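You operate a simulated robot arm through the tools that you are given. There is no shell and no other tool. Be economical: measure what you need, move in short steps, check, and stop when the job is done.

You run a simulated two-armed robot. Do the job below in one go: nothing can be reset, and whatever is moved stays where it is left.

## Task
Take the tall blue-capped bottle and leave it in the oblong steel tray. Then take the green port cap on the top of the lab bench and put it away on the top of the workbench. Then take the red tape roll from the top of the lab bench and put it on top of the lamps box. Keep to this order.

Only the result counts: the job must be done as asked and must still hold three seconds after the hand-in. Knocking over, shifting, dropping, spilling or breaking anything else fails it. A push-on lid holds only when it is set on centred and level and pressed home; a screw cap is set on level and turned clockwise until tight.

## Robot
Two 7-joint arms with four-finger grippers on one trunk, on a base that drives. Base frame: it is fixed to the floor where the robot stands at the start and does not move with it; the origin is under the middle of the robot, x ahead of it, y to its left, z up; the surface under the hand at the start is at about z = 860. Units: mm, degrees, N and s.
The left shoulder is at the start at [40, 181, 1279], the right one opposite. With the tool pointing down near the work surface each hand reaches from about 260 to 820 mm from the robot's upright axis, wherever it stands, measured 20 degrees to its own side. Places, roughly: green port cap (6x6x5 cm) [500, 400, 900]; lamps box [750, 1250, 1000]; red tape roll [750, 1500, 1000]; tall blue-capped bottle (6x5x15 cm) [500, 0, 1000]; top of the workbench [600, -1100, 900]. Payload 3.67 kg a hand.
The tool frame of a hand sits at the grasp point between the pads (the TCP): z along the fingers, y along the line on which they close. The tips reach 28 mm beyond it. Largest opening 112 mm; the body of the gripper starts 73 mm behind the TCP.
Orientation is that of the tool frame in the base frame, as a unit quaternion [x, y, z, w]. With the fingers straight down and closing along the base's y, the tool's x points along the base's -x, its y along +y and its z along -z.

## Interface
- The arms move only by the tool send_rows. It takes "left_targets", "right_targets" or both (then of equal length, played together; a hand with none holds still); each is a list of rows, each an object (a shift or turn left out is 0, a gripper value left out holds the last) with "dr": the turn, a rotation vector about the tool's x, y, z in degrees, a list of three; "delta_pos": the shift along the tool's x, y, z in mm, a list of three; "jaw": the gripper command, from -1 (fully open) to 1 (shut), values between in proportion. In form: [{"dr": [rx, ry, rz], "delta_pos": [dx, dy, dz], "jaw": jaw}, ...]. A call has 1 to 12 rows; each row is the pose to reach, as a shift and turn from the pose commanded when the call began, along the tool's axes at that moment. Rows are played at 5 a second. More than 50 mm and 8.6 degrees between two rows, or a gripper value outside its range, and nothing of the call is played. A pose out of reach is approached as far as the arm can. The call stops where the force on the tool passes 40 N (or 10 N more than at its start, if that is more) or the arm is blocked; 0.2 s more then pass. The fingers move at their own pace and stop on an object; they squeeze with about 33 N. The grip force told is the motor's: it shows also when the fingers shut on nothing. Time passes only in rows, and 0.2 s behind the last, so rows that repeat a pose let the fingers close. The reply holds the time, the measured pose of the TCP, the force on the tool along the base axes, the opening and the grip force, in the units named above and with some noise, with the torque about the TCP (base axes, N m) and any sound that the robot's microphone picked up.
- Cameras (640 x 400 px; columns grow to the right, rows downward): "scene" is now at [101.6, 0.7, 1494.8]; the picture's right is [0.02, -1.00, -0.00], its down [-0.70, -0.01, -0.71] and it looks along [0.71, 0.01, -0.70] (base axes); focal length 252 px, centre (320, 200). "left" rides on the left gripper at [60, 18, -104] in its tool frame; the picture's right is [-0.29, 0.96, 0.00], its down [-0.80, -0.24, -0.55] and it looks along [-0.53, -0.16, 0.83] (tool axes); focal length 234 px, centre (320, 200). "right" rides on the right gripper at [60, -18, -104] in its tool frame; the picture's right is [0.29, 0.96, 0.00], its down [-0.80, 0.24, -0.55] and it looks along [-0.53, 0.16, 0.83] (tool axes); focal length 234 px, centre (320, 200). There is no depth. A picture from a camera that has moved, and an enlarged one, comes with that camera's place and axes in the base frame and with its lens.
- camera(camera): a new picture of that camera. The clock stands still meanwhile.
- raise_lower(by): slides the trunk up (or, below 0, down) by that many mm; the arms and the scene camera ride with it, the base frame stays. It gives what a move gives, with no picture.
- base_move(legs): drives the robot by 1 to 6 legs, each [ahead, left, turn to the left] in mm, mm and degrees, along the robot's own axes; the way and the turn of a leg run together, so that a leg with both is an arc; at most 1500 mm and 180 degrees a leg. The arms and the cameras ride along, it lands a little off, and it stops where it bumps. It gives what a move gives.
- pan_tilt(pan, tilt): turns the head with the scene camera to pan (to the left, within 86 degrees either way) and tilt (down, from -29 to 69), counted from straight ahead of the robot. It gives what a move gives.
- close_up(camera, box): a new picture of the part [left, top, right, bottom] of that camera's present view, enlarged. The clock stands still meanwhile.
- close_job(): hands the job in; it is judged then, once.

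Work in short steps. Places have to be worked out from the pictures, the camera data and where the tool is seen: move nearer, look again, correct. Check each grasp and each placing, and mend what went wrong. You have 165 turns and 130 pictures in all, those below and enlarged ones among them. Open the grippers and draw the arms clear of the work before you hand the job in, unless the task says otherwise; then end with one line.

The tools are called after "Call:" by a JSON object that holds its "name" and its "arguments". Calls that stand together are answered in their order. send_rows: Moves the arms, as the interface text tells. Its arguments: {"type":"object","properties":{"left_targets":{"type":"array"},"right_targets":{"type":"array"}},"required":[]} The other tools are called the same way: raise_lower (by) slides the trunk up or down; base_move (legs) drives the base; pan_tilt (pan, tilt) turns the head that bears the scene camera; camera (camera) takes a picture; close_up (camera, box) takes an enlarged picture of a part of a camera's view; close_job () hands the job in.

At the start:

```text
time_s: 0.0
left_tcp_pos: [558.7, 173.1, 1252.4]
left_orientation: [-0.001, 1.0, 0.0, -0.001]
left_contact_force: [0.6, -0.6, 0.1]
left_wrist_torque: [0.0, 0.01, -0.01]
left_grip_width: 112.0
left_gripper_force: 0.2
right_tcp_pos: [544.4, -412.6, 1271.9]
right_orientation: [0.0, 1.0, 0.0, 0.0]
right_contact_force: [-0.2, -0.3, 0.1]
right_wrist_torque: [0.0, 0.0, 0.0]
right_grip_width: 112.0
right_gripper_force: 0.0
trunk travel left (down, up): [-400.0, 114.0]
robot x, y, heading: [1.3, 2.1, -0.3]
head pan, tilt: [1.1, 44.6]
```

scene: 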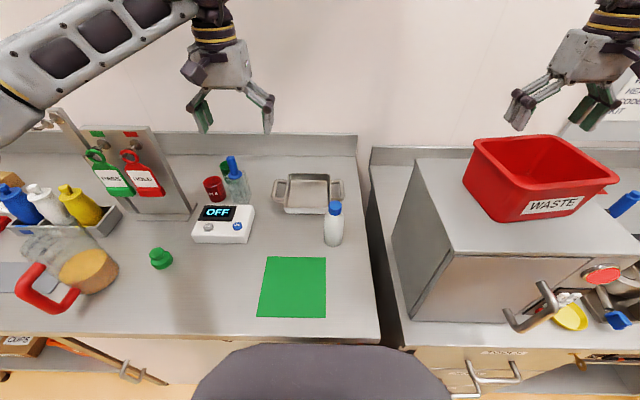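
right: 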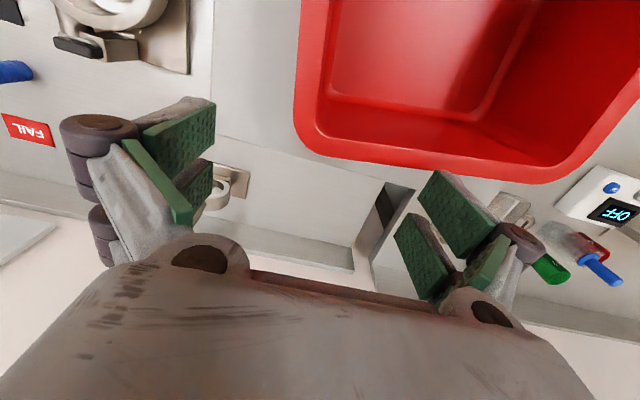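
left: 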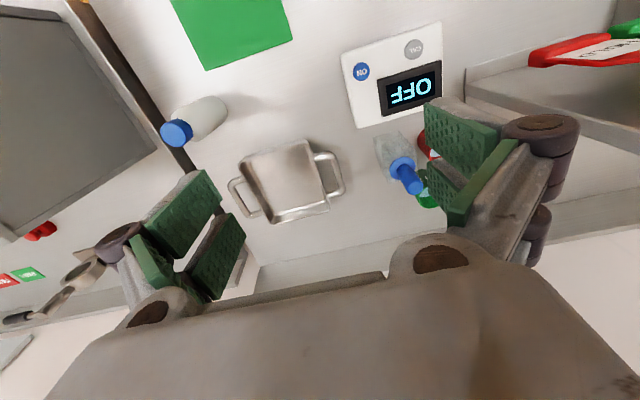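

I take a closer look at the work area to find the bottle, the tray and the cap.

Call:
{"name": "close_up", "arguments": {"camera": "scene", "box": [200, 130, 400, 255]}}

Call:
{"name": "close_up", "arguments": {"camera": "scene", "box": [0, 130, 220, 310]}}

Call:
{"name": "pan_tilt", "arguments": {"pan": 70, "tilt": 30}}

Call:
{"name": "camera", "arguments": {"camera": "scene"}}

Call:
{"name": "pan_tilt", "arguments": {"pan": -65, "tilt": 30}}

Call:
{"name": "camera", "arguments": {"camera": "scene"}}

```text
3.20 times, centred on (300, 192) of scene
camera zoom: at [101.6, 0.7, 1494.8], right [0.02, -1.0, 0.0], down [-0.7, -0.01, -0.71], along [0.71, 0.01, -0.7], focal length 807 px, centre (384, 224)
```

zoom: 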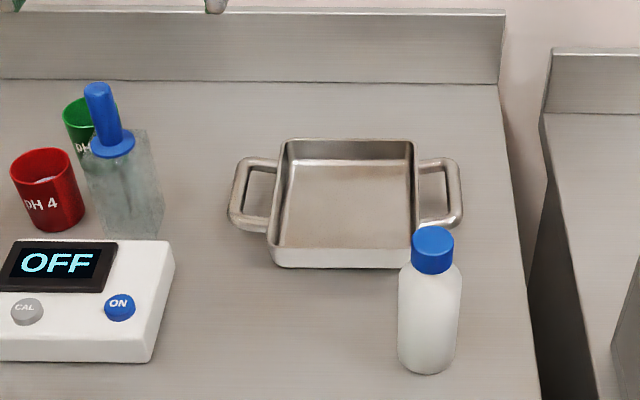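

```text
2.22 times, centred on (110, 220) of scene
camera zoom: at [101.6, 0.7, 1494.8], right [0.02, -1.0, 0.0], down [-0.7, -0.01, -0.71], along [0.71, 0.01, -0.7], focal length 560 px, centre (787, 156)
```

zoom: 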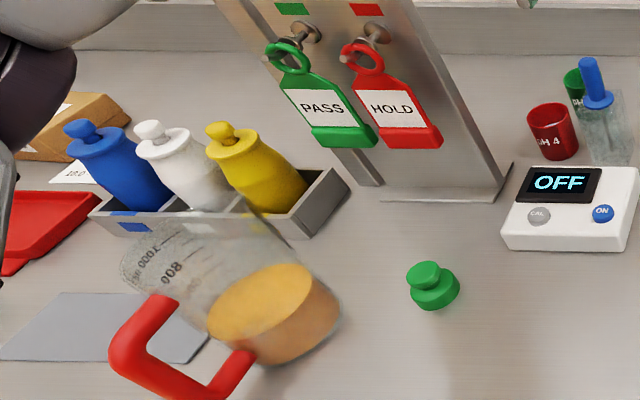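

```text
time_s: 1.4
left_tcp_pos: [559.5, 172.3, 1252.2]
left_orientation: [-0.001, 1.0, 0.0, 0.0]
left_contact_force: [-0.2, 0.4, 0.8]
left_wrist_torque: [0.02, 0.04, 0.0]
left_grip_width: 112.1
left_gripper_force: 0.0
right_tcp_pos: [543.7, -412.7, 1269.8]
right_orientation: [0.001, 1.0, 0.0, -0.001]
right_contact_force: [0.2, -0.8, 0.2]
right_wrist_torque: [-0.03, 0.03, 0.02]
right_grip_width: 112.0
right_gripper_force: 0.0
trunk travel left (down, up): [-400.0, 114.0]
robot x, y, heading: [1.7, -3.1, 0.1]
head pan, tilt: [70.0, 30.0]
```

```text
124 pictures are left
camera scene: at [51.0, 84.2, 1516.8], right [0.94, -0.34, 0.0], down [-0.17, -0.47, -0.87], along [0.3, 0.81, -0.5], focal length 252 px, centre (320, 200)
```

scene: 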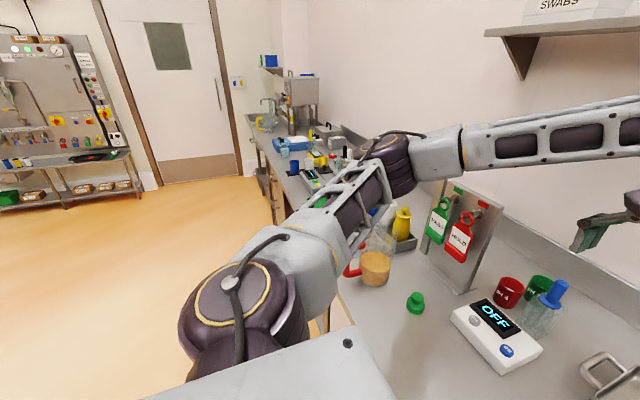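

```text
time_s: 3.6
left_tcp_pos: [558.7, 172.4, 1253.0]
left_orientation: [0.001, 1.0, 0.0, 0.0]
left_contact_force: [-1.0, 0.5, 0.1]
left_wrist_torque: [0.04, -0.01, 0.02]
left_grip_width: 112.0
left_gripper_force: 0.1
right_tcp_pos: [544.4, -413.3, 1270.5]
right_orientation: [0.0, 1.0, 0.0, 0.0]
right_contact_force: [-0.6, 0.7, 0.9]
right_wrist_torque: [-0.01, 0.0, 0.02]
right_grip_width: 111.6
right_gripper_force: 0.0
trunk travel left (down, up): [-400.0, 114.0]
robot x, y, heading: [-1.3, 2.3, 0.1]
head pan, tilt: [-65.0, 30.0]
```

```text
123 pictures are left
camera scene: at [58.2, -82.7, 1516.8], right [-0.91, -0.42, 0.0], down [-0.21, 0.45, -0.87], along [0.37, -0.78, -0.5], focal length 252 px, centre (320, 200)
```

scene: 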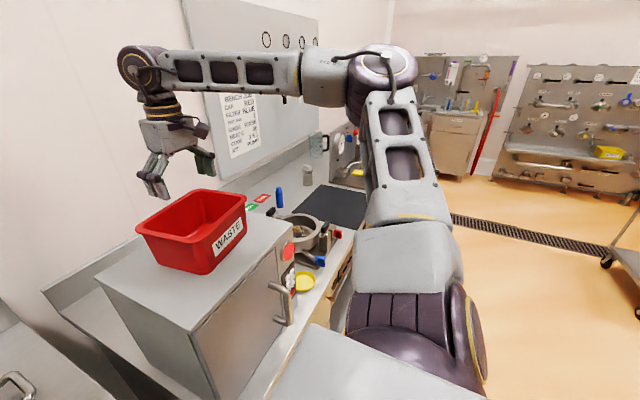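

The bottle is at about (574, -35) and the tray at about (765, 55). I bring the left hand over the bottle at z of about 1130, then look.

Call:
{"name": "send_rows", "arguments": {"left_targets": [{"delta_pos": [-3, -40, 20], "jaw": -1}, {"delta_pos": [-6, -80, 45]}, {"delta_pos": [-9, -120, 70]}, {"delta_pos": [-12, -160, 95]}, {"delta_pos": [-15, -208, 95]}, {"delta_pos": [-15, -208, 122]}]}}

Call:
{"name": "pan_tilt", "arguments": {"pan": 0, "tilt": 45}}

Call:
{"name": "camera", "arguments": {"camera": "scene"}}

Call:
{"name": "camera", "arguments": {"camera": "left"}}

```text
time_s: 5.0
left_tcp_pos: [572.1, -36.2, 1130.1]
left_orientation: [-0.001, 1.0, -0.001, 0.0]
left_contact_force: [0.6, -0.1, 0.1]
left_wrist_torque: [-0.08, 0.01, -0.01]
left_grip_width: 111.9
left_gripper_force: 0.1
right_tcp_pos: [546.1, -411.2, 1270.7]
right_orientation: [-0.001, 1.0, 0.0, 0.0]
right_contact_force: [0.1, -0.5, 0.0]
right_wrist_torque: [-0.04, 0.03, 0.0]
right_grip_width: 112.0
right_gripper_force: 0.0
trunk travel left (down, up): [-400.0, 114.0]
robot x, y, heading: [1.7, -1.5, -0.2]
head pan, tilt: [-65.0, 30.0]
```

```text
time_s: 6.3
left_tcp_pos: [571.7, -37.0, 1132.0]
left_orientation: [-0.001, 1.0, 0.001, 0.0]
left_contact_force: [0.3, 0.1, -0.4]
left_wrist_torque: [0.0, 0.02, 0.01]
left_grip_width: 111.9
left_gripper_force: 0.0
right_tcp_pos: [544.6, -412.9, 1271.5]
right_orientation: [0.0, 1.0, 0.001, 0.0]
right_contact_force: [0.4, 0.1, 0.4]
right_wrist_torque: [-0.02, 0.02, 0.02]
right_grip_width: 112.0
right_gripper_force: 0.0
trunk travel left (down, up): [-400.0, 114.0]
robot x, y, heading: [-1.0, -0.8, -0.1]
head pan, tilt: [0.0, 45.0]
```

```text
122 pictures are left
camera scene: at [101.3, -1.0, 1494.2], right [0.0, -1.0, 0.0], down [-0.71, 0.0, -0.71], along [0.71, 0.0, -0.71], focal length 252 px, centre (320, 200)
```

scene: 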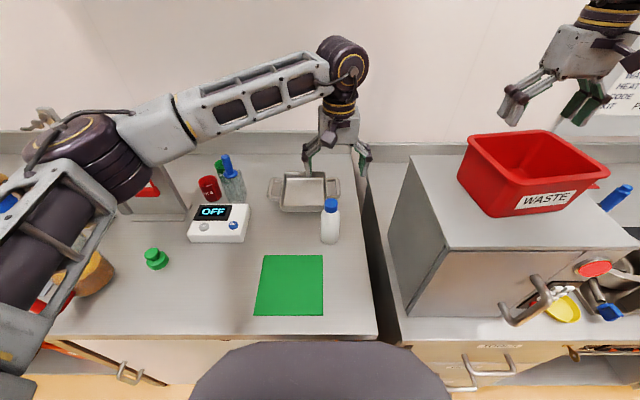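

```text
121 pictures are left
camera left: at [511.7, -18.0, 1234.9], right [0.29, 0.96, 0.0], down [0.8, -0.24, 0.55], along [0.53, -0.16, -0.83], focal length 234 px, centre (320, 200)
```

left: 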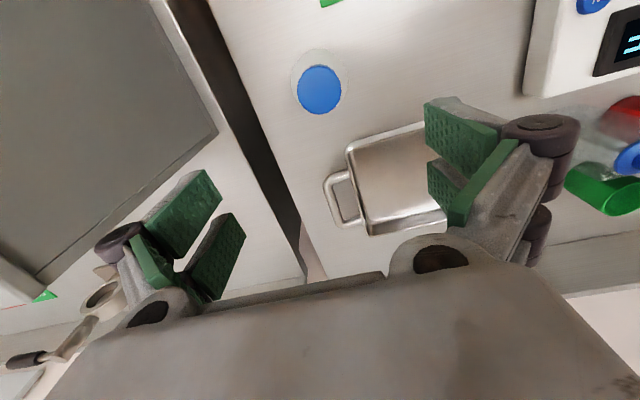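

The two cameras agree on a cap top near (542, -28, 1050), so the bench may be higher than 860. I shift the hand there at the same height and check by parallax.

Call:
{"name": "send_rows", "arguments": {"left_targets": [{"delta_pos": [40, 9, 0]}, {"delta_pos": [80, 9, 0]}]}}

Call:
{"name": "camera", "arguments": {"camera": "left"}}

Call:
{"name": "camera", "arguments": {"camera": "scene"}}

```text
time_s: 6.9
left_tcp_pos: [489.2, -28.5, 1131.0]
left_orientation: [0.0, 1.0, 0.0, 0.001]
left_contact_force: [-0.6, 0.4, -0.2]
left_wrist_torque: [0.03, 0.04, 0.01]
left_grip_width: 112.3
left_gripper_force: 0.1
right_tcp_pos: [543.5, -413.5, 1271.8]
right_orientation: [0.0, 1.0, 0.0, 0.0]
right_contact_force: [-0.4, -0.9, 0.3]
right_wrist_torque: [0.03, 0.01, 0.01]
right_grip_width: 112.2
right_gripper_force: 0.1
trunk travel left (down, up): [-400.0, 114.0]
robot x, y, heading: [-0.0, 2.5, 0.3]
head pan, tilt: [0.0, 45.0]
```

```text
120 pictures are left
camera left: at [430.2, -9.3, 1235.1], right [0.29, 0.96, 0.0], down [0.8, -0.24, 0.55], along [0.53, -0.16, -0.83], focal length 234 px, centre (320, 200)
```

left: 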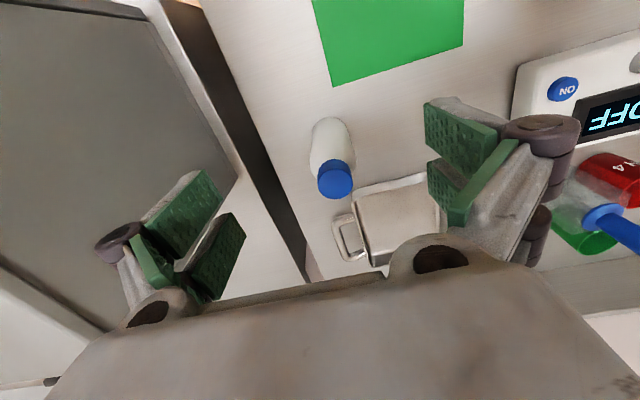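

```text
119 pictures are left
camera scene: at [100.0, -0.8, 1494.3], right [0.0, -1.0, 0.0], down [-0.71, 0.0, -0.71], along [0.71, 0.0, -0.71], focal length 252 px, centre (320, 200)
```

scene: 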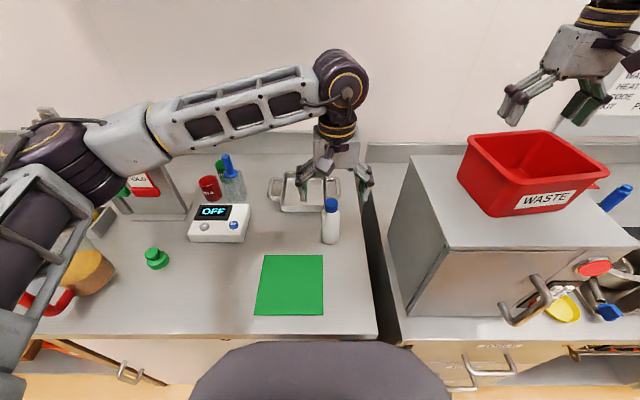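

Parallax gives a cap top at about (540, -26, 1040). I centre the hand there and lower it so that the fingers just straddle the cap.

Call:
{"name": "send_rows", "arguments": {"left_targets": [{"delta_pos": [-25, 1, 0]}, {"delta_pos": [-50, 2, 0]}, {"delta_pos": [-50, 2, 40]}, {"delta_pos": [-50, 2, 75]}]}}

Call:
{"name": "camera", "arguments": {"camera": "left"}}

Call:
{"name": "close_up", "arguments": {"camera": "scene", "box": [240, 130, 440, 255]}}

```text
time_s: 7.9
left_tcp_pos: [543.8, -23.6, 1055.3]
left_orientation: [-0.001, 1.0, 0.0, 0.0]
left_contact_force: [-0.2, 0.2, -0.5]
left_wrist_torque: [0.03, -0.01, 0.05]
left_grip_width: 111.8
left_gripper_force: 0.0
right_tcp_pos: [546.0, -413.5, 1271.2]
right_orientation: [0.001, 1.0, 0.0, 0.0]
right_contact_force: [0.0, 0.0, -0.1]
right_wrist_torque: [0.03, -0.02, -0.02]
right_grip_width: 112.1
right_gripper_force: 0.1
trunk travel left (down, up): [-400.0, 114.0]
robot x, y, heading: [1.1, -1.3, -0.1]
head pan, tilt: [0.0, 45.0]
```

```text
118 pictures are left
camera left: at [483.4, -5.4, 1158.8], right [0.29, 0.96, 0.0], down [0.8, -0.24, 0.55], along [0.53, -0.16, -0.83], focal length 234 px, centre (320, 200)
```

left: 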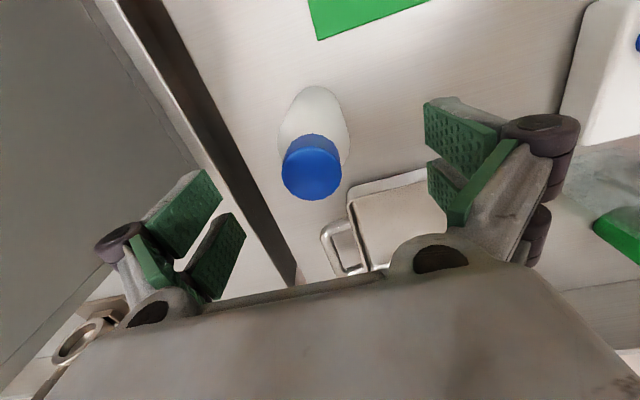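

```text
3.20 times, centred on (340, 192) of scene
camera zoom: at [101.8, -0.6, 1494.1], right [0.0, -1.0, 0.0], down [-0.71, 0.0, -0.71], along [0.71, 0.0, -0.71], focal length 807 px, centre (256, 224)
```

zoom: 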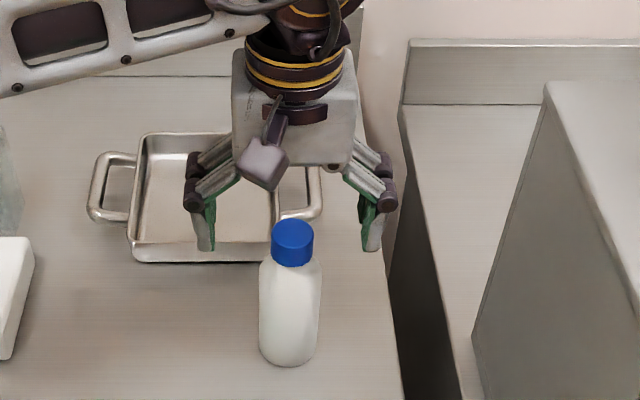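

Estimates converge on the bottle axis at (541, -27) with the top near z 1040. I lower to TCP z of about 985 with a small correction and close.

Call:
{"name": "send_rows", "arguments": {"left_targets": [{"delta_pos": [2, -3, 35]}, {"delta_pos": [2, -3, 68]}]}}

Call:
{"name": "camera", "arguments": {"camera": "left"}}

Call:
{"name": "close_up", "arguments": {"camera": "scene", "box": [240, 130, 440, 255]}}

```text
time_s: 8.5
left_tcp_pos: [542.1, -26.5, 988.8]
left_orientation: [0.0, 1.0, 0.0, 0.0]
left_contact_force: [0.5, -0.9, 0.0]
left_wrist_torque: [0.02, 0.01, -0.03]
left_grip_width: 111.9
left_gripper_force: 0.1
right_tcp_pos: [545.1, -413.8, 1270.7]
right_orientation: [-0.001, 1.0, 0.0, 0.0]
right_contact_force: [-0.7, -0.2, 0.0]
right_wrist_torque: [-0.01, 0.01, 0.01]
right_grip_width: 112.2
right_gripper_force: 0.1
trunk travel left (down, up): [-400.0, 114.0]
robot x, y, heading: [-0.3, 1.5, -0.1]
head pan, tilt: [0.0, 45.0]
```

```text
116 pictures are left
camera left: at [482.7, -7.3, 1090.5], right [0.29, 0.96, 0.0], down [0.8, -0.24, 0.55], along [0.53, -0.16, -0.83], focal length 234 px, centre (320, 200)
```

left: 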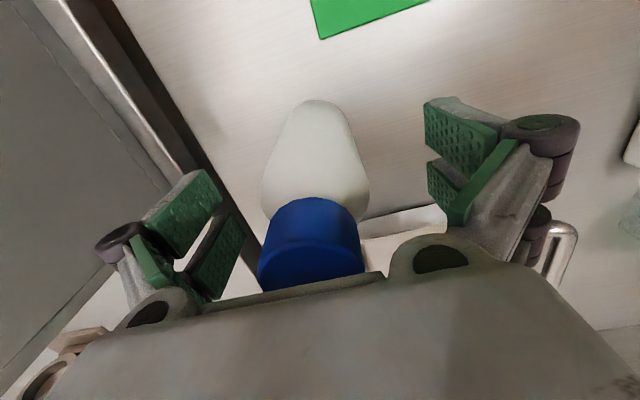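

```text
3.20 times, centred on (340, 192) of scene
camera zoom: at [101.9, -0.7, 1494.1], right [0.0, -1.0, 0.0], down [-0.71, 0.0, -0.71], along [0.71, 0.0, -0.71], focal length 807 px, centre (256, 224)
```

zoom: 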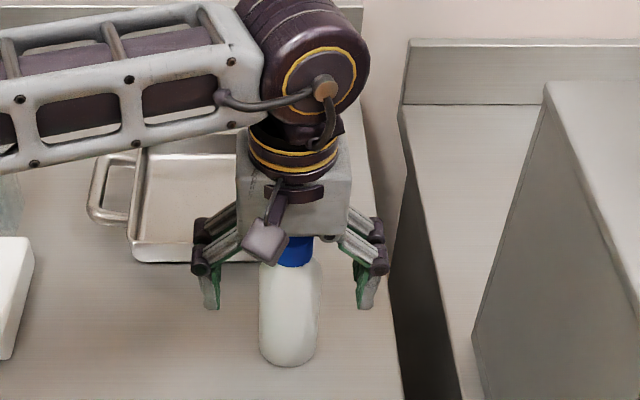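

The bottle stands centred between the pads. I close the jaw.

Call:
{"name": "send_rows", "arguments": {"left_targets": [{"jaw": 1}, {"jaw": 1}, {"jaw": 1}, {"jaw": 1}]}}

```text
time_s: 9.5
left_tcp_pos: [542.7, -26.0, 988.0]
left_orientation: [0.0, 1.0, 0.0, 0.0]
left_contact_force: [-1.6, 0.6, -0.3]
left_wrist_torque: [0.03, 0.04, 0.04]
left_grip_width: 49.3
left_gripper_force: 33.5
right_tcp_pos: [544.4, -412.6, 1271.4]
right_orientation: [0.0, 1.0, -0.001, 0.001]
right_contact_force: [0.3, 0.3, 0.0]
right_wrist_torque: [0.02, 0.02, 0.0]
right_grip_width: 111.8
right_gripper_force: 0.0
trunk travel left (down, up): [-400.0, 114.0]
robot x, y, heading: [-1.9, -1.4, -0.1]
head pan, tilt: [0.0, 45.0]
```

Grip on the bottle is firm (49 mm, 33 N). I lift it 100 mm and look at the tray.

Call:
{"name": "send_rows", "arguments": {"left_targets": [{"delta_pos": [0, 0, -40]}, {"delta_pos": [0, 0, -80]}, {"delta_pos": [0, 0, -110]}, {"delta_pos": [0, 0, -110]}]}}

Call:
{"name": "close_up", "arguments": {"camera": "scene", "box": [240, 130, 440, 255]}}

Call:
{"name": "camera", "arguments": {"camera": "left"}}

```text
time_s: 10.5
left_tcp_pos: [542.4, -24.5, 1099.3]
left_orientation: [-0.001, 1.0, 0.001, 0.0]
left_contact_force: [-0.8, 0.2, -1.9]
left_wrist_torque: [0.0, 0.01, 0.01]
left_grip_width: 48.6
left_gripper_force: 33.0
right_tcp_pos: [544.8, -412.5, 1272.7]
right_orientation: [0.0, 1.0, 0.0, 0.0]
right_contact_force: [0.1, 0.0, -0.3]
right_wrist_torque: [-0.02, 0.02, 0.01]
right_grip_width: 112.1
right_gripper_force: 0.0
trunk travel left (down, up): [-400.0, 114.0]
robot x, y, heading: [0.5, -0.9, 0.2]
head pan, tilt: [0.0, 45.0]
```

```text
3.20 times, centred on (340, 192) of scene
camera zoom: at [101.5, -0.8, 1494.1], right [0.0, -1.0, 0.0], down [-0.71, 0.0, -0.71], along [0.71, 0.0, -0.71], focal length 807 px, centre (256, 224)
```

zoom: 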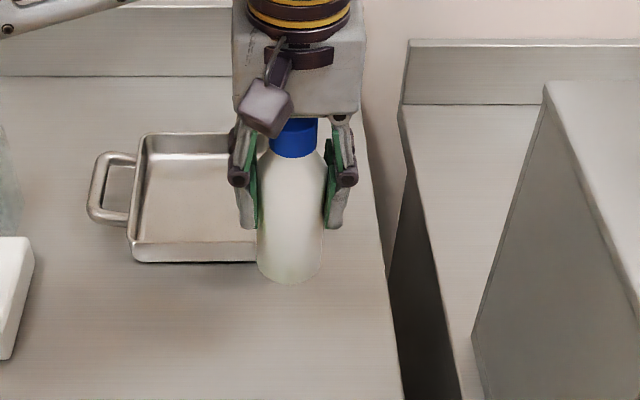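

```text
113 pictures are left
camera left: at [482.6, -6.7, 1201.1], right [0.29, 0.96, 0.0], down [0.8, -0.24, 0.55], along [0.53, -0.16, -0.83], focal length 234 px, centre (320, 200)
```

left: 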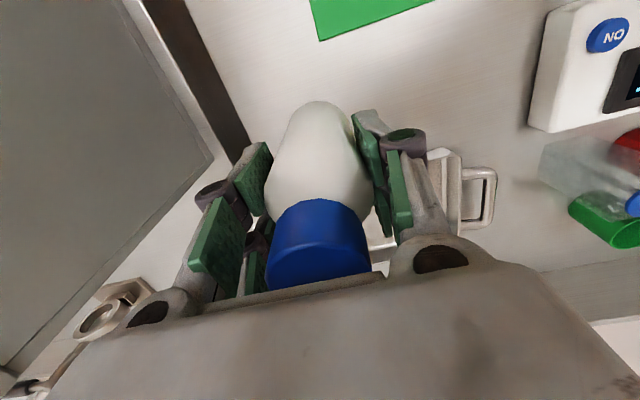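

Bottle held upright, bottom at about z 1000. The tray centre works out near (724, 50); I carry it there at this height and look.

Call:
{"name": "send_rows", "arguments": {"left_targets": [{"delta_pos": [-36, 15, 0]}, {"delta_pos": [-72, 30, 0]}, {"delta_pos": [-108, 45, 0]}, {"delta_pos": [-144, 60, 0]}, {"delta_pos": [-180, 75, 0]}, {"delta_pos": [-180, 75, 0]}]}}

Call:
{"name": "close_up", "arguments": {"camera": "scene", "box": [220, 110, 420, 235]}}

Call:
{"name": "camera", "arguments": {"camera": "left"}}

```text
time_s: 11.9
left_tcp_pos: [722.6, 47.8, 1096.7]
left_orientation: [0.0, 1.0, -0.001, -0.001]
left_contact_force: [0.0, -0.9, -2.4]
left_wrist_torque: [0.0, -0.01, 0.01]
left_grip_width: 48.6
left_gripper_force: 32.8
right_tcp_pos: [543.7, -412.4, 1271.2]
right_orientation: [0.0, 1.0, 0.0, 0.0]
right_contact_force: [-0.4, 0.1, -1.0]
right_wrist_torque: [0.03, -0.02, 0.02]
right_grip_width: 112.1
right_gripper_force: 0.1
trunk travel left (down, up): [-400.0, 114.0]
robot x, y, heading: [-0.4, 1.3, 0.0]
head pan, tilt: [0.0, 45.0]
```

```text
3.20 times, centred on (320, 172) of scene
camera zoom: at [100.9, -0.6, 1494.2], right [0.0, -1.0, 0.0], down [-0.71, 0.0, -0.71], along [0.71, 0.0, -0.71], focal length 807 px, centre (320, 288)
```

zoom: 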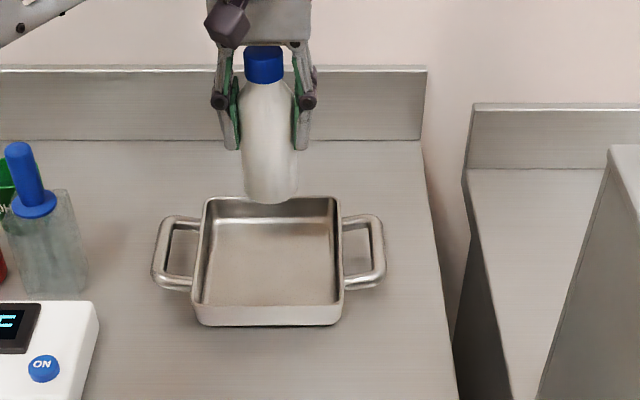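

```text
111 pictures are left
camera left: at [663.0, 67.1, 1199.9], right [0.29, 0.96, 0.0], down [0.8, -0.24, 0.55], along [0.53, -0.16, -0.83], focal length 234 px, centre (320, 200)
```

left: 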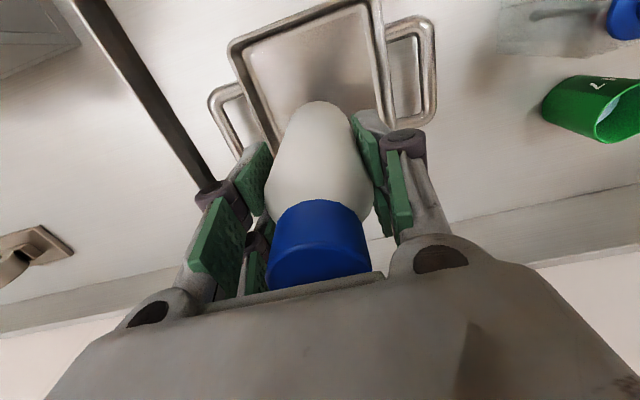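

The tray centre confirms at about (728, 52), right below the bottle. I lower it to just above the expected floor (contact expected near TCP z 993).

Call:
{"name": "send_rows", "arguments": {"left_targets": [{"delta_pos": [-6, 3, 30]}, {"delta_pos": [-6, 3, 60]}, {"delta_pos": [-6, 3, 85]}, {"delta_pos": [-6, 3, 93]}, {"delta_pos": [-6, 3, 93]}]}}

Call:
{"name": "close_up", "arguments": {"camera": "scene", "box": [220, 110, 420, 235]}}

Call:
{"name": "camera", "arguments": {"camera": "left"}}

```text
time_s: 13.1
left_tcp_pos: [728.3, 50.7, 1003.8]
left_orientation: [0.0, 1.0, -0.001, 0.0]
left_contact_force: [0.6, -1.0, -2.3]
left_wrist_torque: [0.0, 0.0, 0.0]
left_grip_width: 48.7
left_gripper_force: 33.3
right_tcp_pos: [545.0, -413.6, 1272.3]
right_orientation: [0.0, 1.0, 0.0, 0.0]
right_contact_force: [-0.2, -0.3, -0.1]
right_wrist_torque: [-0.01, 0.0, 0.0]
right_grip_width: 112.0
right_gripper_force: 0.1
trunk travel left (down, up): [-400.0, 114.0]
robot x, y, heading: [-2.5, 0.1, 0.0]
head pan, tilt: [0.0, 45.0]
```

```text
3.20 times, centred on (320, 172) of scene
camera zoom: at [101.2, -0.7, 1494.2], right [0.0, -1.0, 0.0], down [-0.71, 0.0, -0.71], along [0.71, 0.0, -0.71], focal length 807 px, centre (320, 288)
```

zoom: 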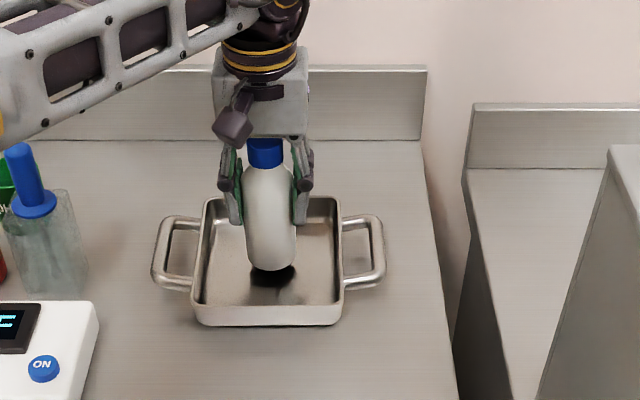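

```text
109 pictures are left
camera left: at [667.6, 70.3, 1107.9], right [0.29, 0.96, 0.0], down [0.8, -0.24, 0.55], along [0.53, -0.16, -0.83], focal length 234 px, centre (320, 200)
```

left: 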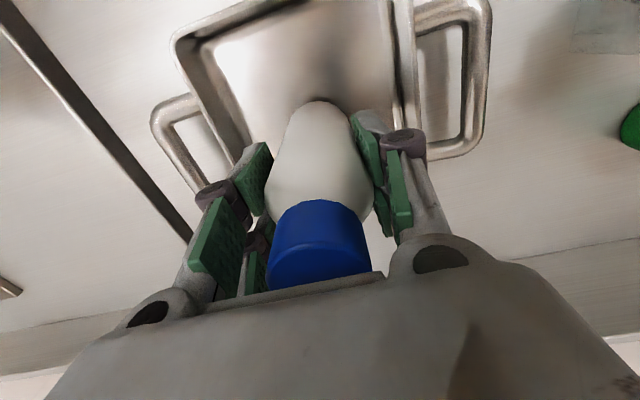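

The bottle is inside the rim, still a little above the floor. I creep down while watching the force.

Call:
{"name": "send_rows", "arguments": {"left_targets": [{"delta_pos": [0, 0, 3]}, {"delta_pos": [0, 0, 6]}, {"delta_pos": [0, 0, 9]}, {"delta_pos": [0, 0, 9]}]}}

Call:
{"name": "close_up", "arguments": {"camera": "scene", "box": [260, 150, 340, 230]}}

```text
time_s: 14.1
left_tcp_pos: [727.8, 50.7, 994.9]
left_orientation: [0.0, 1.0, -0.001, 0.0]
left_contact_force: [-0.7, -0.4, -1.7]
left_wrist_torque: [-0.02, 0.04, 0.04]
left_grip_width: 48.8
left_gripper_force: 33.0
right_tcp_pos: [544.1, -412.6, 1271.2]
right_orientation: [-0.001, 1.0, 0.0, 0.0]
right_contact_force: [0.1, -0.6, 0.2]
right_wrist_torque: [0.0, 0.02, -0.01]
right_grip_width: 111.9
right_gripper_force: 0.1
trunk travel left (down, up): [-400.0, 114.0]
robot x, y, heading: [1.5, -1.8, -0.0]
head pan, tilt: [0.0, 45.0]
```

```text
5.00 times, centred on (300, 190) of scene
camera zoom: at [101.6, -0.8, 1494.2], right [0.0, -1.0, 0.0], down [-0.71, 0.0, -0.71], along [0.71, 0.0, -0.71], focal length 1261 px, centre (420, 250)
```

zoom: 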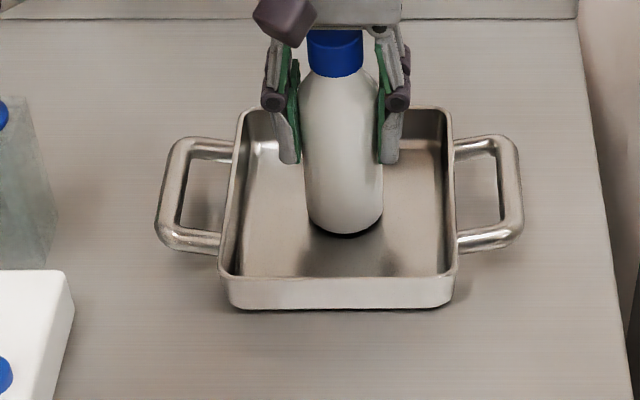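

Almost touching. I continue down in 1–2 mm steps.

Call:
{"name": "send_rows", "arguments": {"left_targets": [{"delta_pos": [0, 0, 1.5]}, {"delta_pos": [0, 0, 3]}, {"delta_pos": [0, 0, 3]}]}}

```text
time_s: 14.9
left_tcp_pos: [727.5, 51.4, 991.4]
left_orientation: [-0.001, 1.0, 0.0, 0.0]
left_contact_force: [0.4, 0.6, 1.2]
left_wrist_torque: [0.11, -0.04, -0.01]
left_grip_width: 48.8
left_gripper_force: 33.0
right_tcp_pos: [544.6, -412.0, 1271.1]
right_orientation: [0.001, 1.0, 0.0, 0.0]
right_contact_force: [-1.3, -0.4, 1.0]
right_wrist_torque: [0.01, 0.01, 0.0]
right_grip_width: 112.1
right_gripper_force: 0.1
trunk travel left (down, up): [-400.0, 114.0]
robot x, y, heading: [0.2, -6.1, -0.3]
head pan, tilt: [0.0, 45.0]
```

Force turned positive: first contact. One more millimetre to settle.

Call:
{"name": "send_rows", "arguments": {"left_targets": [{"delta_pos": [0, 0, 1]}, {"delta_pos": [0, 0, 1]}]}}

```text
time_s: 15.5
left_tcp_pos: [726.2, 50.2, 993.3]
left_orientation: [-0.001, 1.0, -0.001, 0.0]
left_contact_force: [-2.6, 1.3, 6.4]
left_wrist_torque: [0.3, 0.18, 0.03]
left_grip_width: 48.5
left_gripper_force: 32.8
right_tcp_pos: [543.7, -413.0, 1271.4]
right_orientation: [0.0, 1.0, 0.001, -0.001]
right_contact_force: [-0.9, -0.9, -0.6]
right_wrist_torque: [0.02, 0.0, -0.01]
right_grip_width: 111.9
right_gripper_force: 0.0
trunk travel left (down, up): [-400.0, 114.0]
robot x, y, heading: [0.3, 2.8, -0.1]
head pan, tilt: [0.0, 45.0]
```

Resting with about 8 N. I open gently, then rise straight up.

Call:
{"name": "send_rows", "arguments": {"left_targets": [{"jaw": 0.05}, {"jaw": -0.1}, {"jaw": -0.3}, {"jaw": -0.6}, {"jaw": -0.7}, {"delta_pos": [0, 0, -30]}, {"delta_pos": [0, 0, -70]}, {"delta_pos": [0, 0, -110]}, {"delta_pos": [0, 0, -150]}]}}

Call:
{"name": "close_up", "arguments": {"camera": "scene", "box": [220, 110, 420, 235]}}

```text
time_s: 17.5
left_tcp_pos: [729.0, 48.4, 1144.2]
left_orientation: [-0.001, 1.0, 0.0, 0.0]
left_contact_force: [-1.2, 0.5, -0.1]
left_wrist_torque: [0.01, -0.03, 0.0]
left_grip_width: 95.2
left_gripper_force: 0.1
right_tcp_pos: [543.2, -412.6, 1271.9]
right_orientation: [0.0, 1.0, 0.0, 0.0]
right_contact_force: [-0.7, 0.7, 0.6]
right_wrist_torque: [-0.01, -0.04, 0.02]
right_grip_width: 112.4
right_gripper_force: 0.0
trunk travel left (down, up): [-400.0, 114.0]
robot x, y, heading: [2.3, 0.2, -0.2]
head pan, tilt: [0.0, 45.0]
```

```text
3.20 times, centred on (320, 172) of scene
camera zoom: at [100.4, -1.1, 1494.3], right [0.0, -1.0, 0.0], down [-0.71, 0.0, -0.71], along [0.71, 0.0, -0.71], focal length 807 px, centre (320, 288)
```

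zoom: 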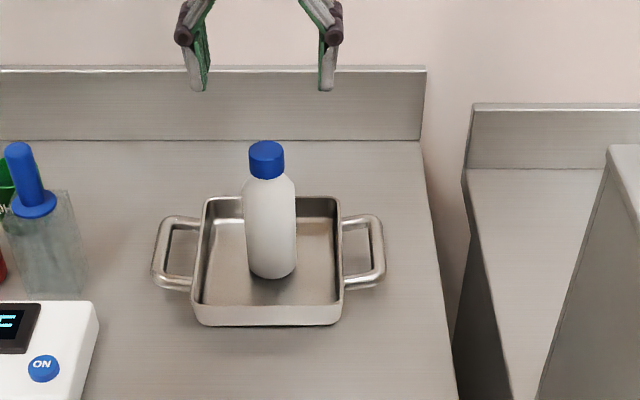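

The bottle stands upright in the tray. Next the green cap at roughly (465, 425): I draw the hand back first, then go left, keeping high.

Call:
{"name": "send_rows", "arguments": {"left_targets": [{"delta_pos": [45, 0, -15]}, {"delta_pos": [90, 0, -30]}, {"delta_pos": [135, 0, -40], "jaw": -1}, {"delta_pos": [180, 0, -40]}, {"delta_pos": [225, 0, -40]}, {"delta_pos": [265, 20, -40]}, {"delta_pos": [275, 65, -40]}, {"delta_pos": [279, 113, -40]}, {"delta_pos": [279, 162, -30]}, {"delta_pos": [279, 210, -15]}, {"delta_pos": [279, 258, 0]}, {"delta_pos": [279, 305, 15]}]}}

Call:
{"name": "camera", "arguments": {"camera": "left"}}

Call:
{"name": "close_up", "arguments": {"camera": "scene", "box": [80, 180, 280, 305]}}

```text
refused: row 10 steps farther than a row can; nothing moved
```

```text
106 pictures are left
camera left: at [667.8, 68.1, 1247.0], right [0.29, 0.96, 0.0], down [0.8, -0.24, 0.55], along [0.53, -0.16, -0.83], focal length 234 px, centre (320, 200)
```

left: 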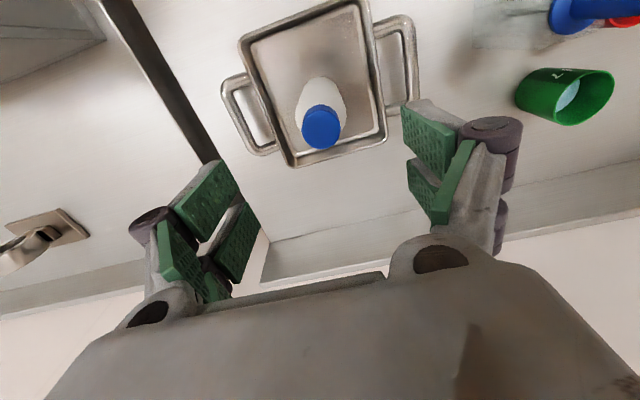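

```text
3.20 times, centred on (180, 242) of scene
camera zoom: at [100.4, -1.1, 1494.3], right [0.0, -1.0, 0.0], down [-0.71, 0.0, -0.71], along [0.71, 0.0, -0.71], focal length 807 px, centre (768, 64)
```

zoom: 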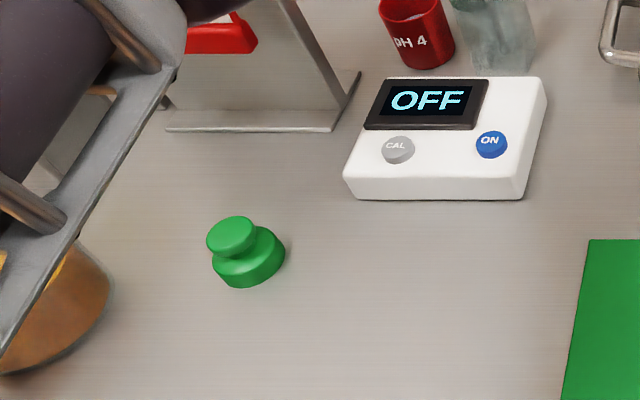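

A row step was slightly too long; I resend the path in smaller steps.

Call:
{"name": "send_rows", "arguments": {"left_targets": [{"delta_pos": [45, 0, -10], "jaw": -1}, {"delta_pos": [90, 0, -20]}, {"delta_pos": [135, 0, -30]}, {"delta_pos": [180, 0, -30]}, {"delta_pos": [225, 0, -30]}, {"delta_pos": [265, 20, -30]}, {"delta_pos": [275, 65, -30]}, {"delta_pos": [279, 110, -30]}, {"delta_pos": [279, 155, -20]}, {"delta_pos": [279, 200, -10]}, {"delta_pos": [279, 245, 0]}, {"delta_pos": [279, 290, 10]}]}}

Call:
{"name": "camera", "arguments": {"camera": "left"}}

Call:
{"name": "camera", "arguments": {"camera": "scene"}}

```text
time_s: 20.1
left_tcp_pos: [448.8, 343.5, 1132.0]
left_orientation: [0.0, 1.0, -0.001, 0.0]
left_contact_force: [0.0, 0.4, 0.2]
left_wrist_torque: [-0.03, 0.01, 0.0]
left_grip_width: 111.7
left_gripper_force: 0.1
right_tcp_pos: [543.8, -412.8, 1273.3]
right_orientation: [0.0, 1.0, -0.001, -0.001]
right_contact_force: [-0.1, 0.6, 0.3]
right_wrist_torque: [-0.04, -0.01, -0.01]
right_grip_width: 112.0
right_gripper_force: 0.1
trunk travel left (down, up): [-400.0, 114.0]
robot x, y, heading: [0.1, 2.9, 0.2]
head pan, tilt: [0.0, 45.0]
```

```text
104 pictures are left
camera left: at [388.4, 363.0, 1235.2], right [0.29, 0.96, 0.0], down [0.8, -0.24, 0.55], along [0.53, -0.16, -0.83], focal length 234 px, centre (320, 200)
```

left: 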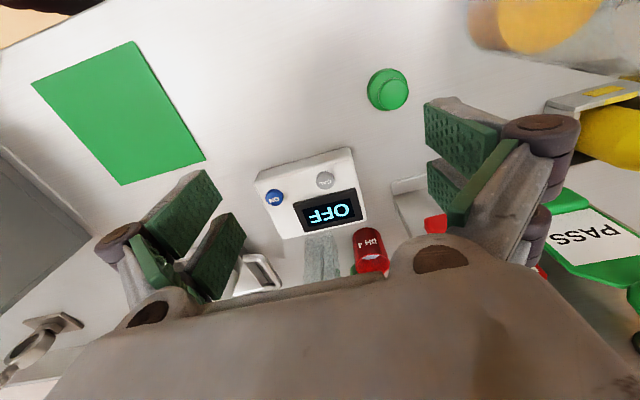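

```text
103 pictures are left
camera scene: at [100.3, 0.8, 1494.3], right [0.0, -1.0, 0.0], down [-0.71, 0.0, -0.71], along [0.71, 0.0, -0.71], focal length 252 px, centre (320, 200)
```

scene: 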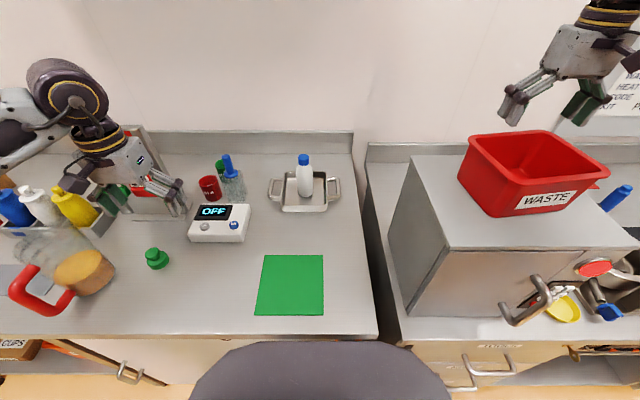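

Both views put the cap at about (458, 428). I move above it and lower to z of about 1040.

Call:
{"name": "send_rows", "arguments": {"left_targets": [{"delta_pos": [-4, 42, 0]}, {"delta_pos": [-9, 85, 20]}, {"delta_pos": [-9, 85, 60]}, {"delta_pos": [-9, 85, 95]}]}}

Call:
{"name": "camera", "arguments": {"camera": "left"}}

Call:
{"name": "close_up", "arguments": {"camera": "scene", "box": [60, 180, 260, 305]}}

```text
time_s: 21.1
left_tcp_pos: [459.2, 426.5, 1034.4]
left_orientation: [0.0, 1.0, 0.0, 0.0]
left_contact_force: [-1.0, -0.1, 0.1]
left_wrist_torque: [-0.02, 0.04, 0.0]
left_grip_width: 111.7
left_gripper_force: 0.0
right_tcp_pos: [544.9, -412.5, 1271.2]
right_orientation: [0.0, 1.0, 0.0, 0.0]
right_contact_force: [0.0, 1.0, -0.7]
right_wrist_torque: [-0.03, 0.0, -0.03]
right_grip_width: 112.0
right_gripper_force: 0.1
trunk travel left (down, up): [-400.0, 114.0]
robot x, y, heading: [-0.8, -2.5, 0.2]
head pan, tilt: [0.0, 45.0]
```

```text
102 pictures are left
camera left: at [398.7, 445.4, 1138.6], right [0.29, 0.96, 0.0], down [0.8, -0.24, 0.55], along [0.53, -0.16, -0.83], focal length 234 px, centre (320, 200)
```

left: 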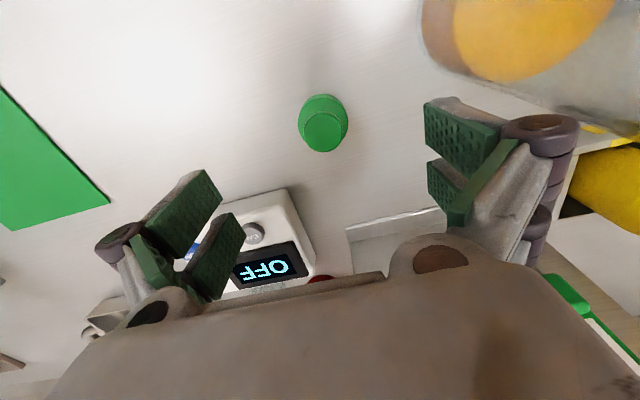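

```text
3.20 times, centred on (160, 242) of scene
camera zoom: at [101.3, -0.1, 1494.2], right [0.0, -1.0, 0.0], down [-0.71, 0.0, -0.71], along [0.71, 0.0, -0.71], focal length 807 px, centre (832, 64)
```

zoom: 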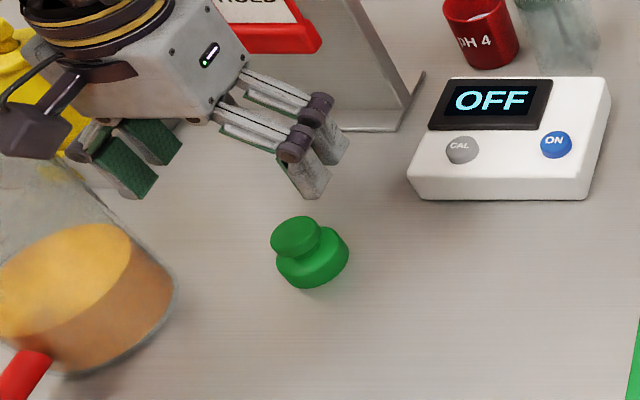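

Triangulated cap centre: (459, 431), top z 938. I partly close to spare the beaker and go down around the flange.

Call:
{"name": "send_rows", "arguments": {"left_targets": [{"delta_pos": [0, 4, 30], "jaw": -0.55}, {"delta_pos": [0, 4, 65]}, {"delta_pos": [0, 4, 90]}, {"delta_pos": [0, 4, 90]}]}}

Call:
{"name": "camera", "arguments": {"camera": "left"}}

Call:
{"name": "close_up", "arguments": {"camera": "scene", "box": [60, 180, 260, 305]}}

```text
time_s: 22.1
left_tcp_pos: [457.7, 431.8, 946.0]
left_orientation: [-0.001, 1.0, 0.001, 0.0]
left_contact_force: [-0.4, 0.1, 0.7]
left_wrist_torque: [0.02, 0.0, -0.01]
left_grip_width: 86.6
left_gripper_force: 0.0
right_tcp_pos: [545.0, -412.4, 1271.5]
right_orientation: [0.001, 1.0, -0.001, 0.0]
right_contact_force: [0.3, 0.3, -0.4]
right_wrist_torque: [0.0, 0.0, 0.0]
right_grip_width: 112.1
right_gripper_force: 0.1
trunk travel left (down, up): [-400.0, 114.0]
robot x, y, heading: [0.4, -3.0, -0.1]
head pan, tilt: [0.0, 45.0]
```

```text
100 pictures are left
camera left: at [397.9, 449.9, 1049.5], right [0.29, 0.96, 0.0], down [0.8, -0.24, 0.55], along [0.53, -0.16, -0.83], focal length 234 px, centre (320, 200)
```

left: 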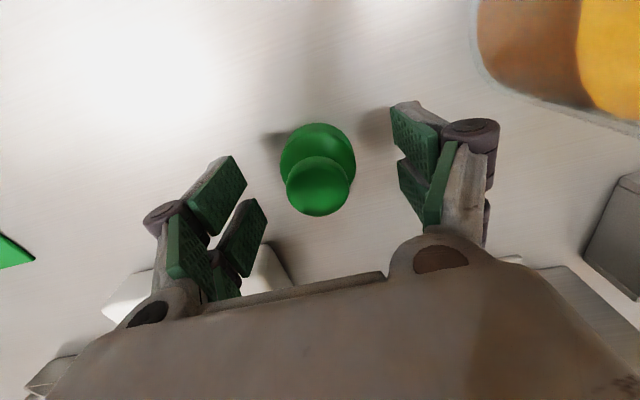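

```text
3.20 times, centred on (160, 242) of scene
camera zoom: at [101.1, -0.9, 1494.2], right [0.0, -1.0, 0.0], down [-0.71, 0.0, -0.71], along [0.71, 0.0, -0.71], focal length 807 px, centre (832, 64)
```

zoom: 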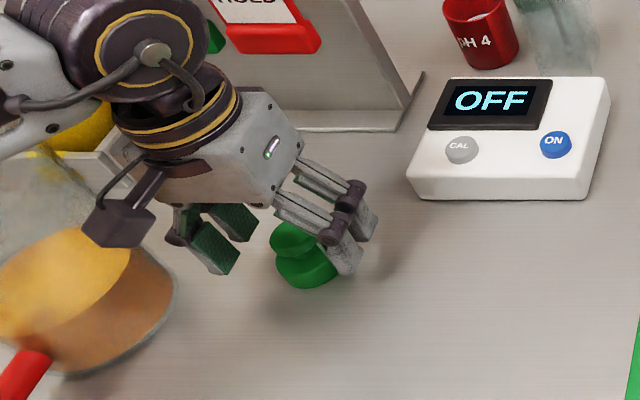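

The cap is centred between the fingers. I lower 20 mm more and close.

Call:
{"name": "send_rows", "arguments": {"left_targets": [{"delta_pos": [0, 0, 10]}, {"delta_pos": [0, 0, 20]}, {"delta_pos": [0, 0, 20], "jaw": 1}, {"delta_pos": [0, 0, 20]}, {"delta_pos": [0, 0, 20]}, {"delta_pos": [0, 0, 20]}]}}

Call:
{"name": "camera", "arguments": {"camera": "left"}}

```text
time_s: 23.5
left_tcp_pos: [458.2, 430.6, 926.9]
left_orientation: [-0.001, 1.0, 0.0, 0.001]
left_contact_force: [1.7, 0.9, 8.4]
left_wrist_torque: [0.08, 0.13, -0.07]
left_grip_width: 48.9
left_gripper_force: 32.9
right_tcp_pos: [544.2, -413.1, 1271.4]
right_orientation: [0.0, 1.0, 0.0, -0.001]
right_contact_force: [-0.3, 1.2, 0.1]
right_wrist_torque: [-0.03, 0.0, 0.0]
right_grip_width: 111.8
right_gripper_force: 0.0
trunk travel left (down, up): [-400.0, 114.0]
robot x, y, heading: [-2.8, -1.6, -0.0]
head pan, tilt: [0.0, 45.0]
```

```text
98 pictures are left
camera left: at [398.1, 448.7, 1029.9], right [0.29, 0.96, 0.0], down [0.8, -0.24, 0.55], along [0.53, -0.16, -0.83], focal length 234 px, centre (320, 200)
```

left: 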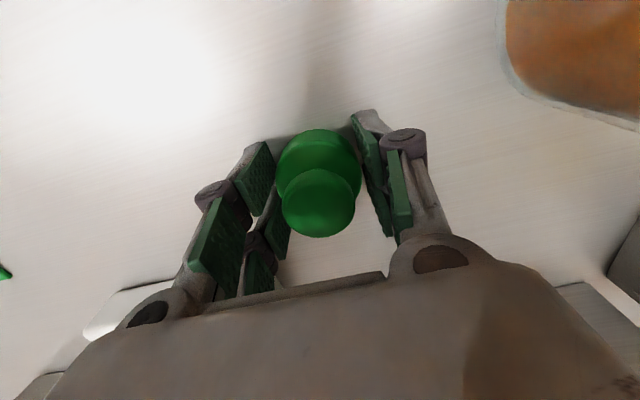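

Gripped at 49 mm with the force on. I lift 120 mm and check.

Call:
{"name": "send_rows", "arguments": {"left_targets": [{"delta_pos": [0, 0, -10]}, {"delta_pos": [0, 0, -40]}, {"delta_pos": [0, 0, -80]}, {"delta_pos": [0, 0, -120]}, {"delta_pos": [0, 0, -120]}]}}

Call:
{"name": "camera", "arguments": {"camera": "left"}}

Call:
{"name": "close_up", "arguments": {"camera": "scene", "box": [60, 140, 260, 265]}}

```text
time_s: 24.7
left_tcp_pos: [459.2, 429.2, 1047.4]
left_orientation: [-0.001, 1.0, 0.0, 0.0]
left_contact_force: [-0.1, -0.2, -0.5]
left_wrist_torque: [-0.01, 0.0, -0.01]
left_grip_width: 48.8
left_gripper_force: 33.1
right_tcp_pos: [545.1, -413.1, 1271.5]
right_orientation: [0.001, 1.0, 0.0, -0.001]
right_contact_force: [0.1, -0.6, 0.3]
right_wrist_torque: [-0.01, 0.0, 0.03]
right_grip_width: 111.8
right_gripper_force: 0.0
trunk travel left (down, up): [-400.0, 114.0]
robot x, y, heading: [0.1, 2.3, -0.0]
head pan, tilt: [0.0, 45.0]
```

```text
97 pictures are left
camera left: at [398.8, 448.6, 1150.9], right [0.29, 0.96, 0.0], down [0.8, -0.24, 0.55], along [0.53, -0.16, -0.83], focal length 234 px, centre (320, 200)
```

left: 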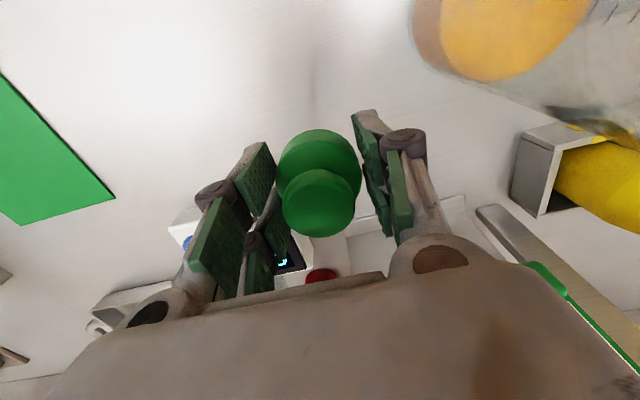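

```text
3.20 times, centred on (160, 202) of scene
camera zoom: at [101.4, -0.5, 1494.2], right [0.0, -1.0, 0.0], down [-0.71, 0.0, -0.71], along [0.71, 0.0, -0.71], focal length 807 px, centre (832, 192)
```

zoom: 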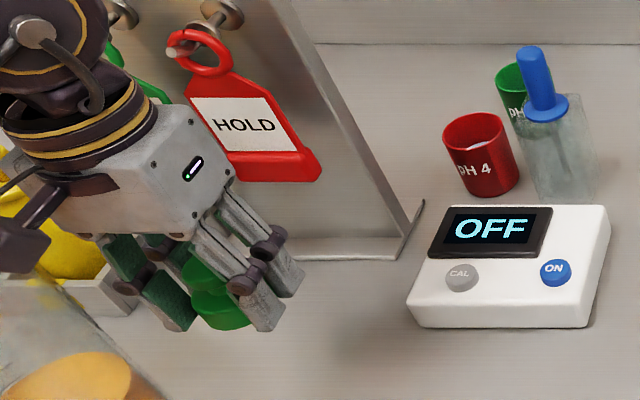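

The cap is held well. I raise the left hand to travel height and look to the right side before driving.

Call:
{"name": "send_rows", "arguments": {"left_targets": [{"delta_pos": [20, -30, -30]}, {"delta_pos": [40, -70, -60]}, {"delta_pos": [60, -110, -90]}, {"delta_pos": [80, -140, -120]}]}}

Call:
{"name": "pan_tilt", "arguments": {"pan": -84, "tilt": 25}}

Call:
{"name": "camera", "arguments": {"camera": "scene"}}

```text
refused: row 2 steps farther than a row can; nothing moved
```

```text
time_s: 26.3
left_tcp_pos: [459.6, 429.9, 1048.6]
left_orientation: [-0.001, 1.0, 0.0, 0.0]
left_contact_force: [-0.2, -1.1, -0.1]
left_wrist_torque: [-0.03, 0.0, 0.0]
left_grip_width: 48.7
left_gripper_force: 33.3
right_tcp_pos: [544.3, -412.3, 1270.8]
right_orientation: [0.0, 1.0, 0.0, 0.0]
right_contact_force: [-0.2, -0.8, -0.6]
right_wrist_torque: [-0.02, 0.02, -0.01]
right_grip_width: 112.4
right_gripper_force: 0.0
trunk travel left (down, up): [-400.0, 114.0]
robot x, y, heading: [-0.8, -0.3, 0.1]
head pan, tilt: [-84.0, 25.0]
```

```text
95 pictures are left
camera scene: at [29.6, -92.3, 1524.8], right [-0.99, -0.11, 0.0], down [-0.04, 0.42, -0.91], along [0.1, -0.9, -0.42], focal length 252 px, centre (320, 200)
```

scene: 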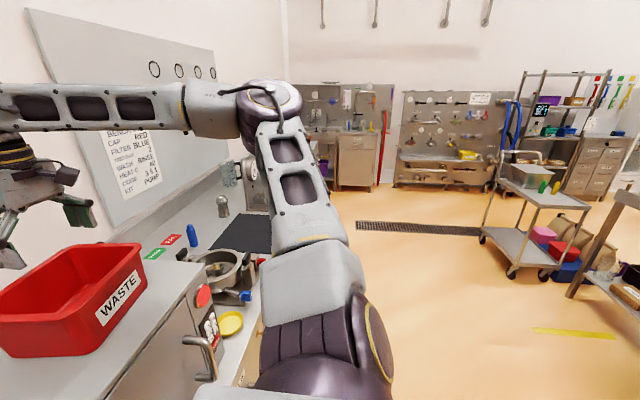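

The aisle to the right and behind is clear for a metre or more. I resend the raise in smaller steps, then back off 400 mm.

Call:
{"name": "send_rows", "arguments": {"left_targets": [{"delta_pos": [10, -20, -30]}, {"delta_pos": [20, -40, -60]}, {"delta_pos": [30, -60, -90]}, {"delta_pos": [40, -80, -120]}, {"delta_pos": [50, -100, -150]}]}}

Call:
{"name": "base_move", "arguments": {"legs": [[-400, 0, 0]]}}

Call:
{"name": "camera", "arguments": {"camera": "scene"}}

```text
time_s: 27.5
left_tcp_pos: [408.4, 329.5, 1196.9]
left_orientation: [0.0, 1.0, 0.0, -0.002]
left_contact_force: [1.0, -1.0, -0.7]
left_wrist_torque: [0.02, 0.0, 0.01]
left_grip_width: 48.9
left_gripper_force: 33.7
right_tcp_pos: [544.3, -414.5, 1271.9]
right_orientation: [0.0, 1.0, 0.001, 0.0]
right_contact_force: [-0.2, 0.4, -0.2]
right_wrist_torque: [0.02, -0.03, -0.04]
right_grip_width: 112.1
right_gripper_force: 0.1
trunk travel left (down, up): [-400.0, 114.0]
robot x, y, heading: [-2.7, -0.2, -0.1]
head pan, tilt: [-84.0, 25.0]
```

```text
time_s: 30.1
left_tcp_pos: [2.8, 329.8, 1195.4]
left_orientation: [0.0, 1.0, 0.0, -0.001]
left_contact_force: [0.1, 0.0, -1.1]
left_wrist_torque: [0.0, 0.01, -0.03]
left_grip_width: 49.1
left_gripper_force: 33.3
right_tcp_pos: [138.5, -413.8, 1270.6]
right_orientation: [0.0, 1.0, 0.0, -0.001]
right_contact_force: [0.1, -0.3, 0.8]
right_wrist_torque: [-0.02, 0.01, -0.01]
right_grip_width: 112.0
right_gripper_force: 0.2
trunk travel left (down, up): [-400.0, 114.0]
robot x, y, heading: [-407.7, 1.2, -0.1]
head pan, tilt: [-84.0, 25.0]
```

```text
94 pictures are left
camera scene: at [-376.2, -92.4, 1524.8], right [-0.99, -0.1, 0.0], down [-0.04, 0.42, -0.91], along [0.09, -0.9, -0.42], focal length 252 px, centre (320, 200)
```

scene: 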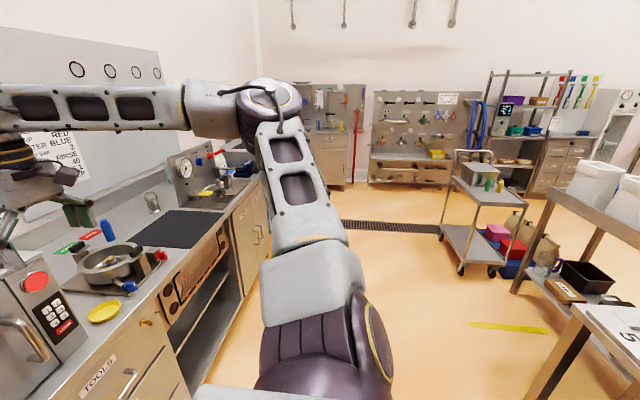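

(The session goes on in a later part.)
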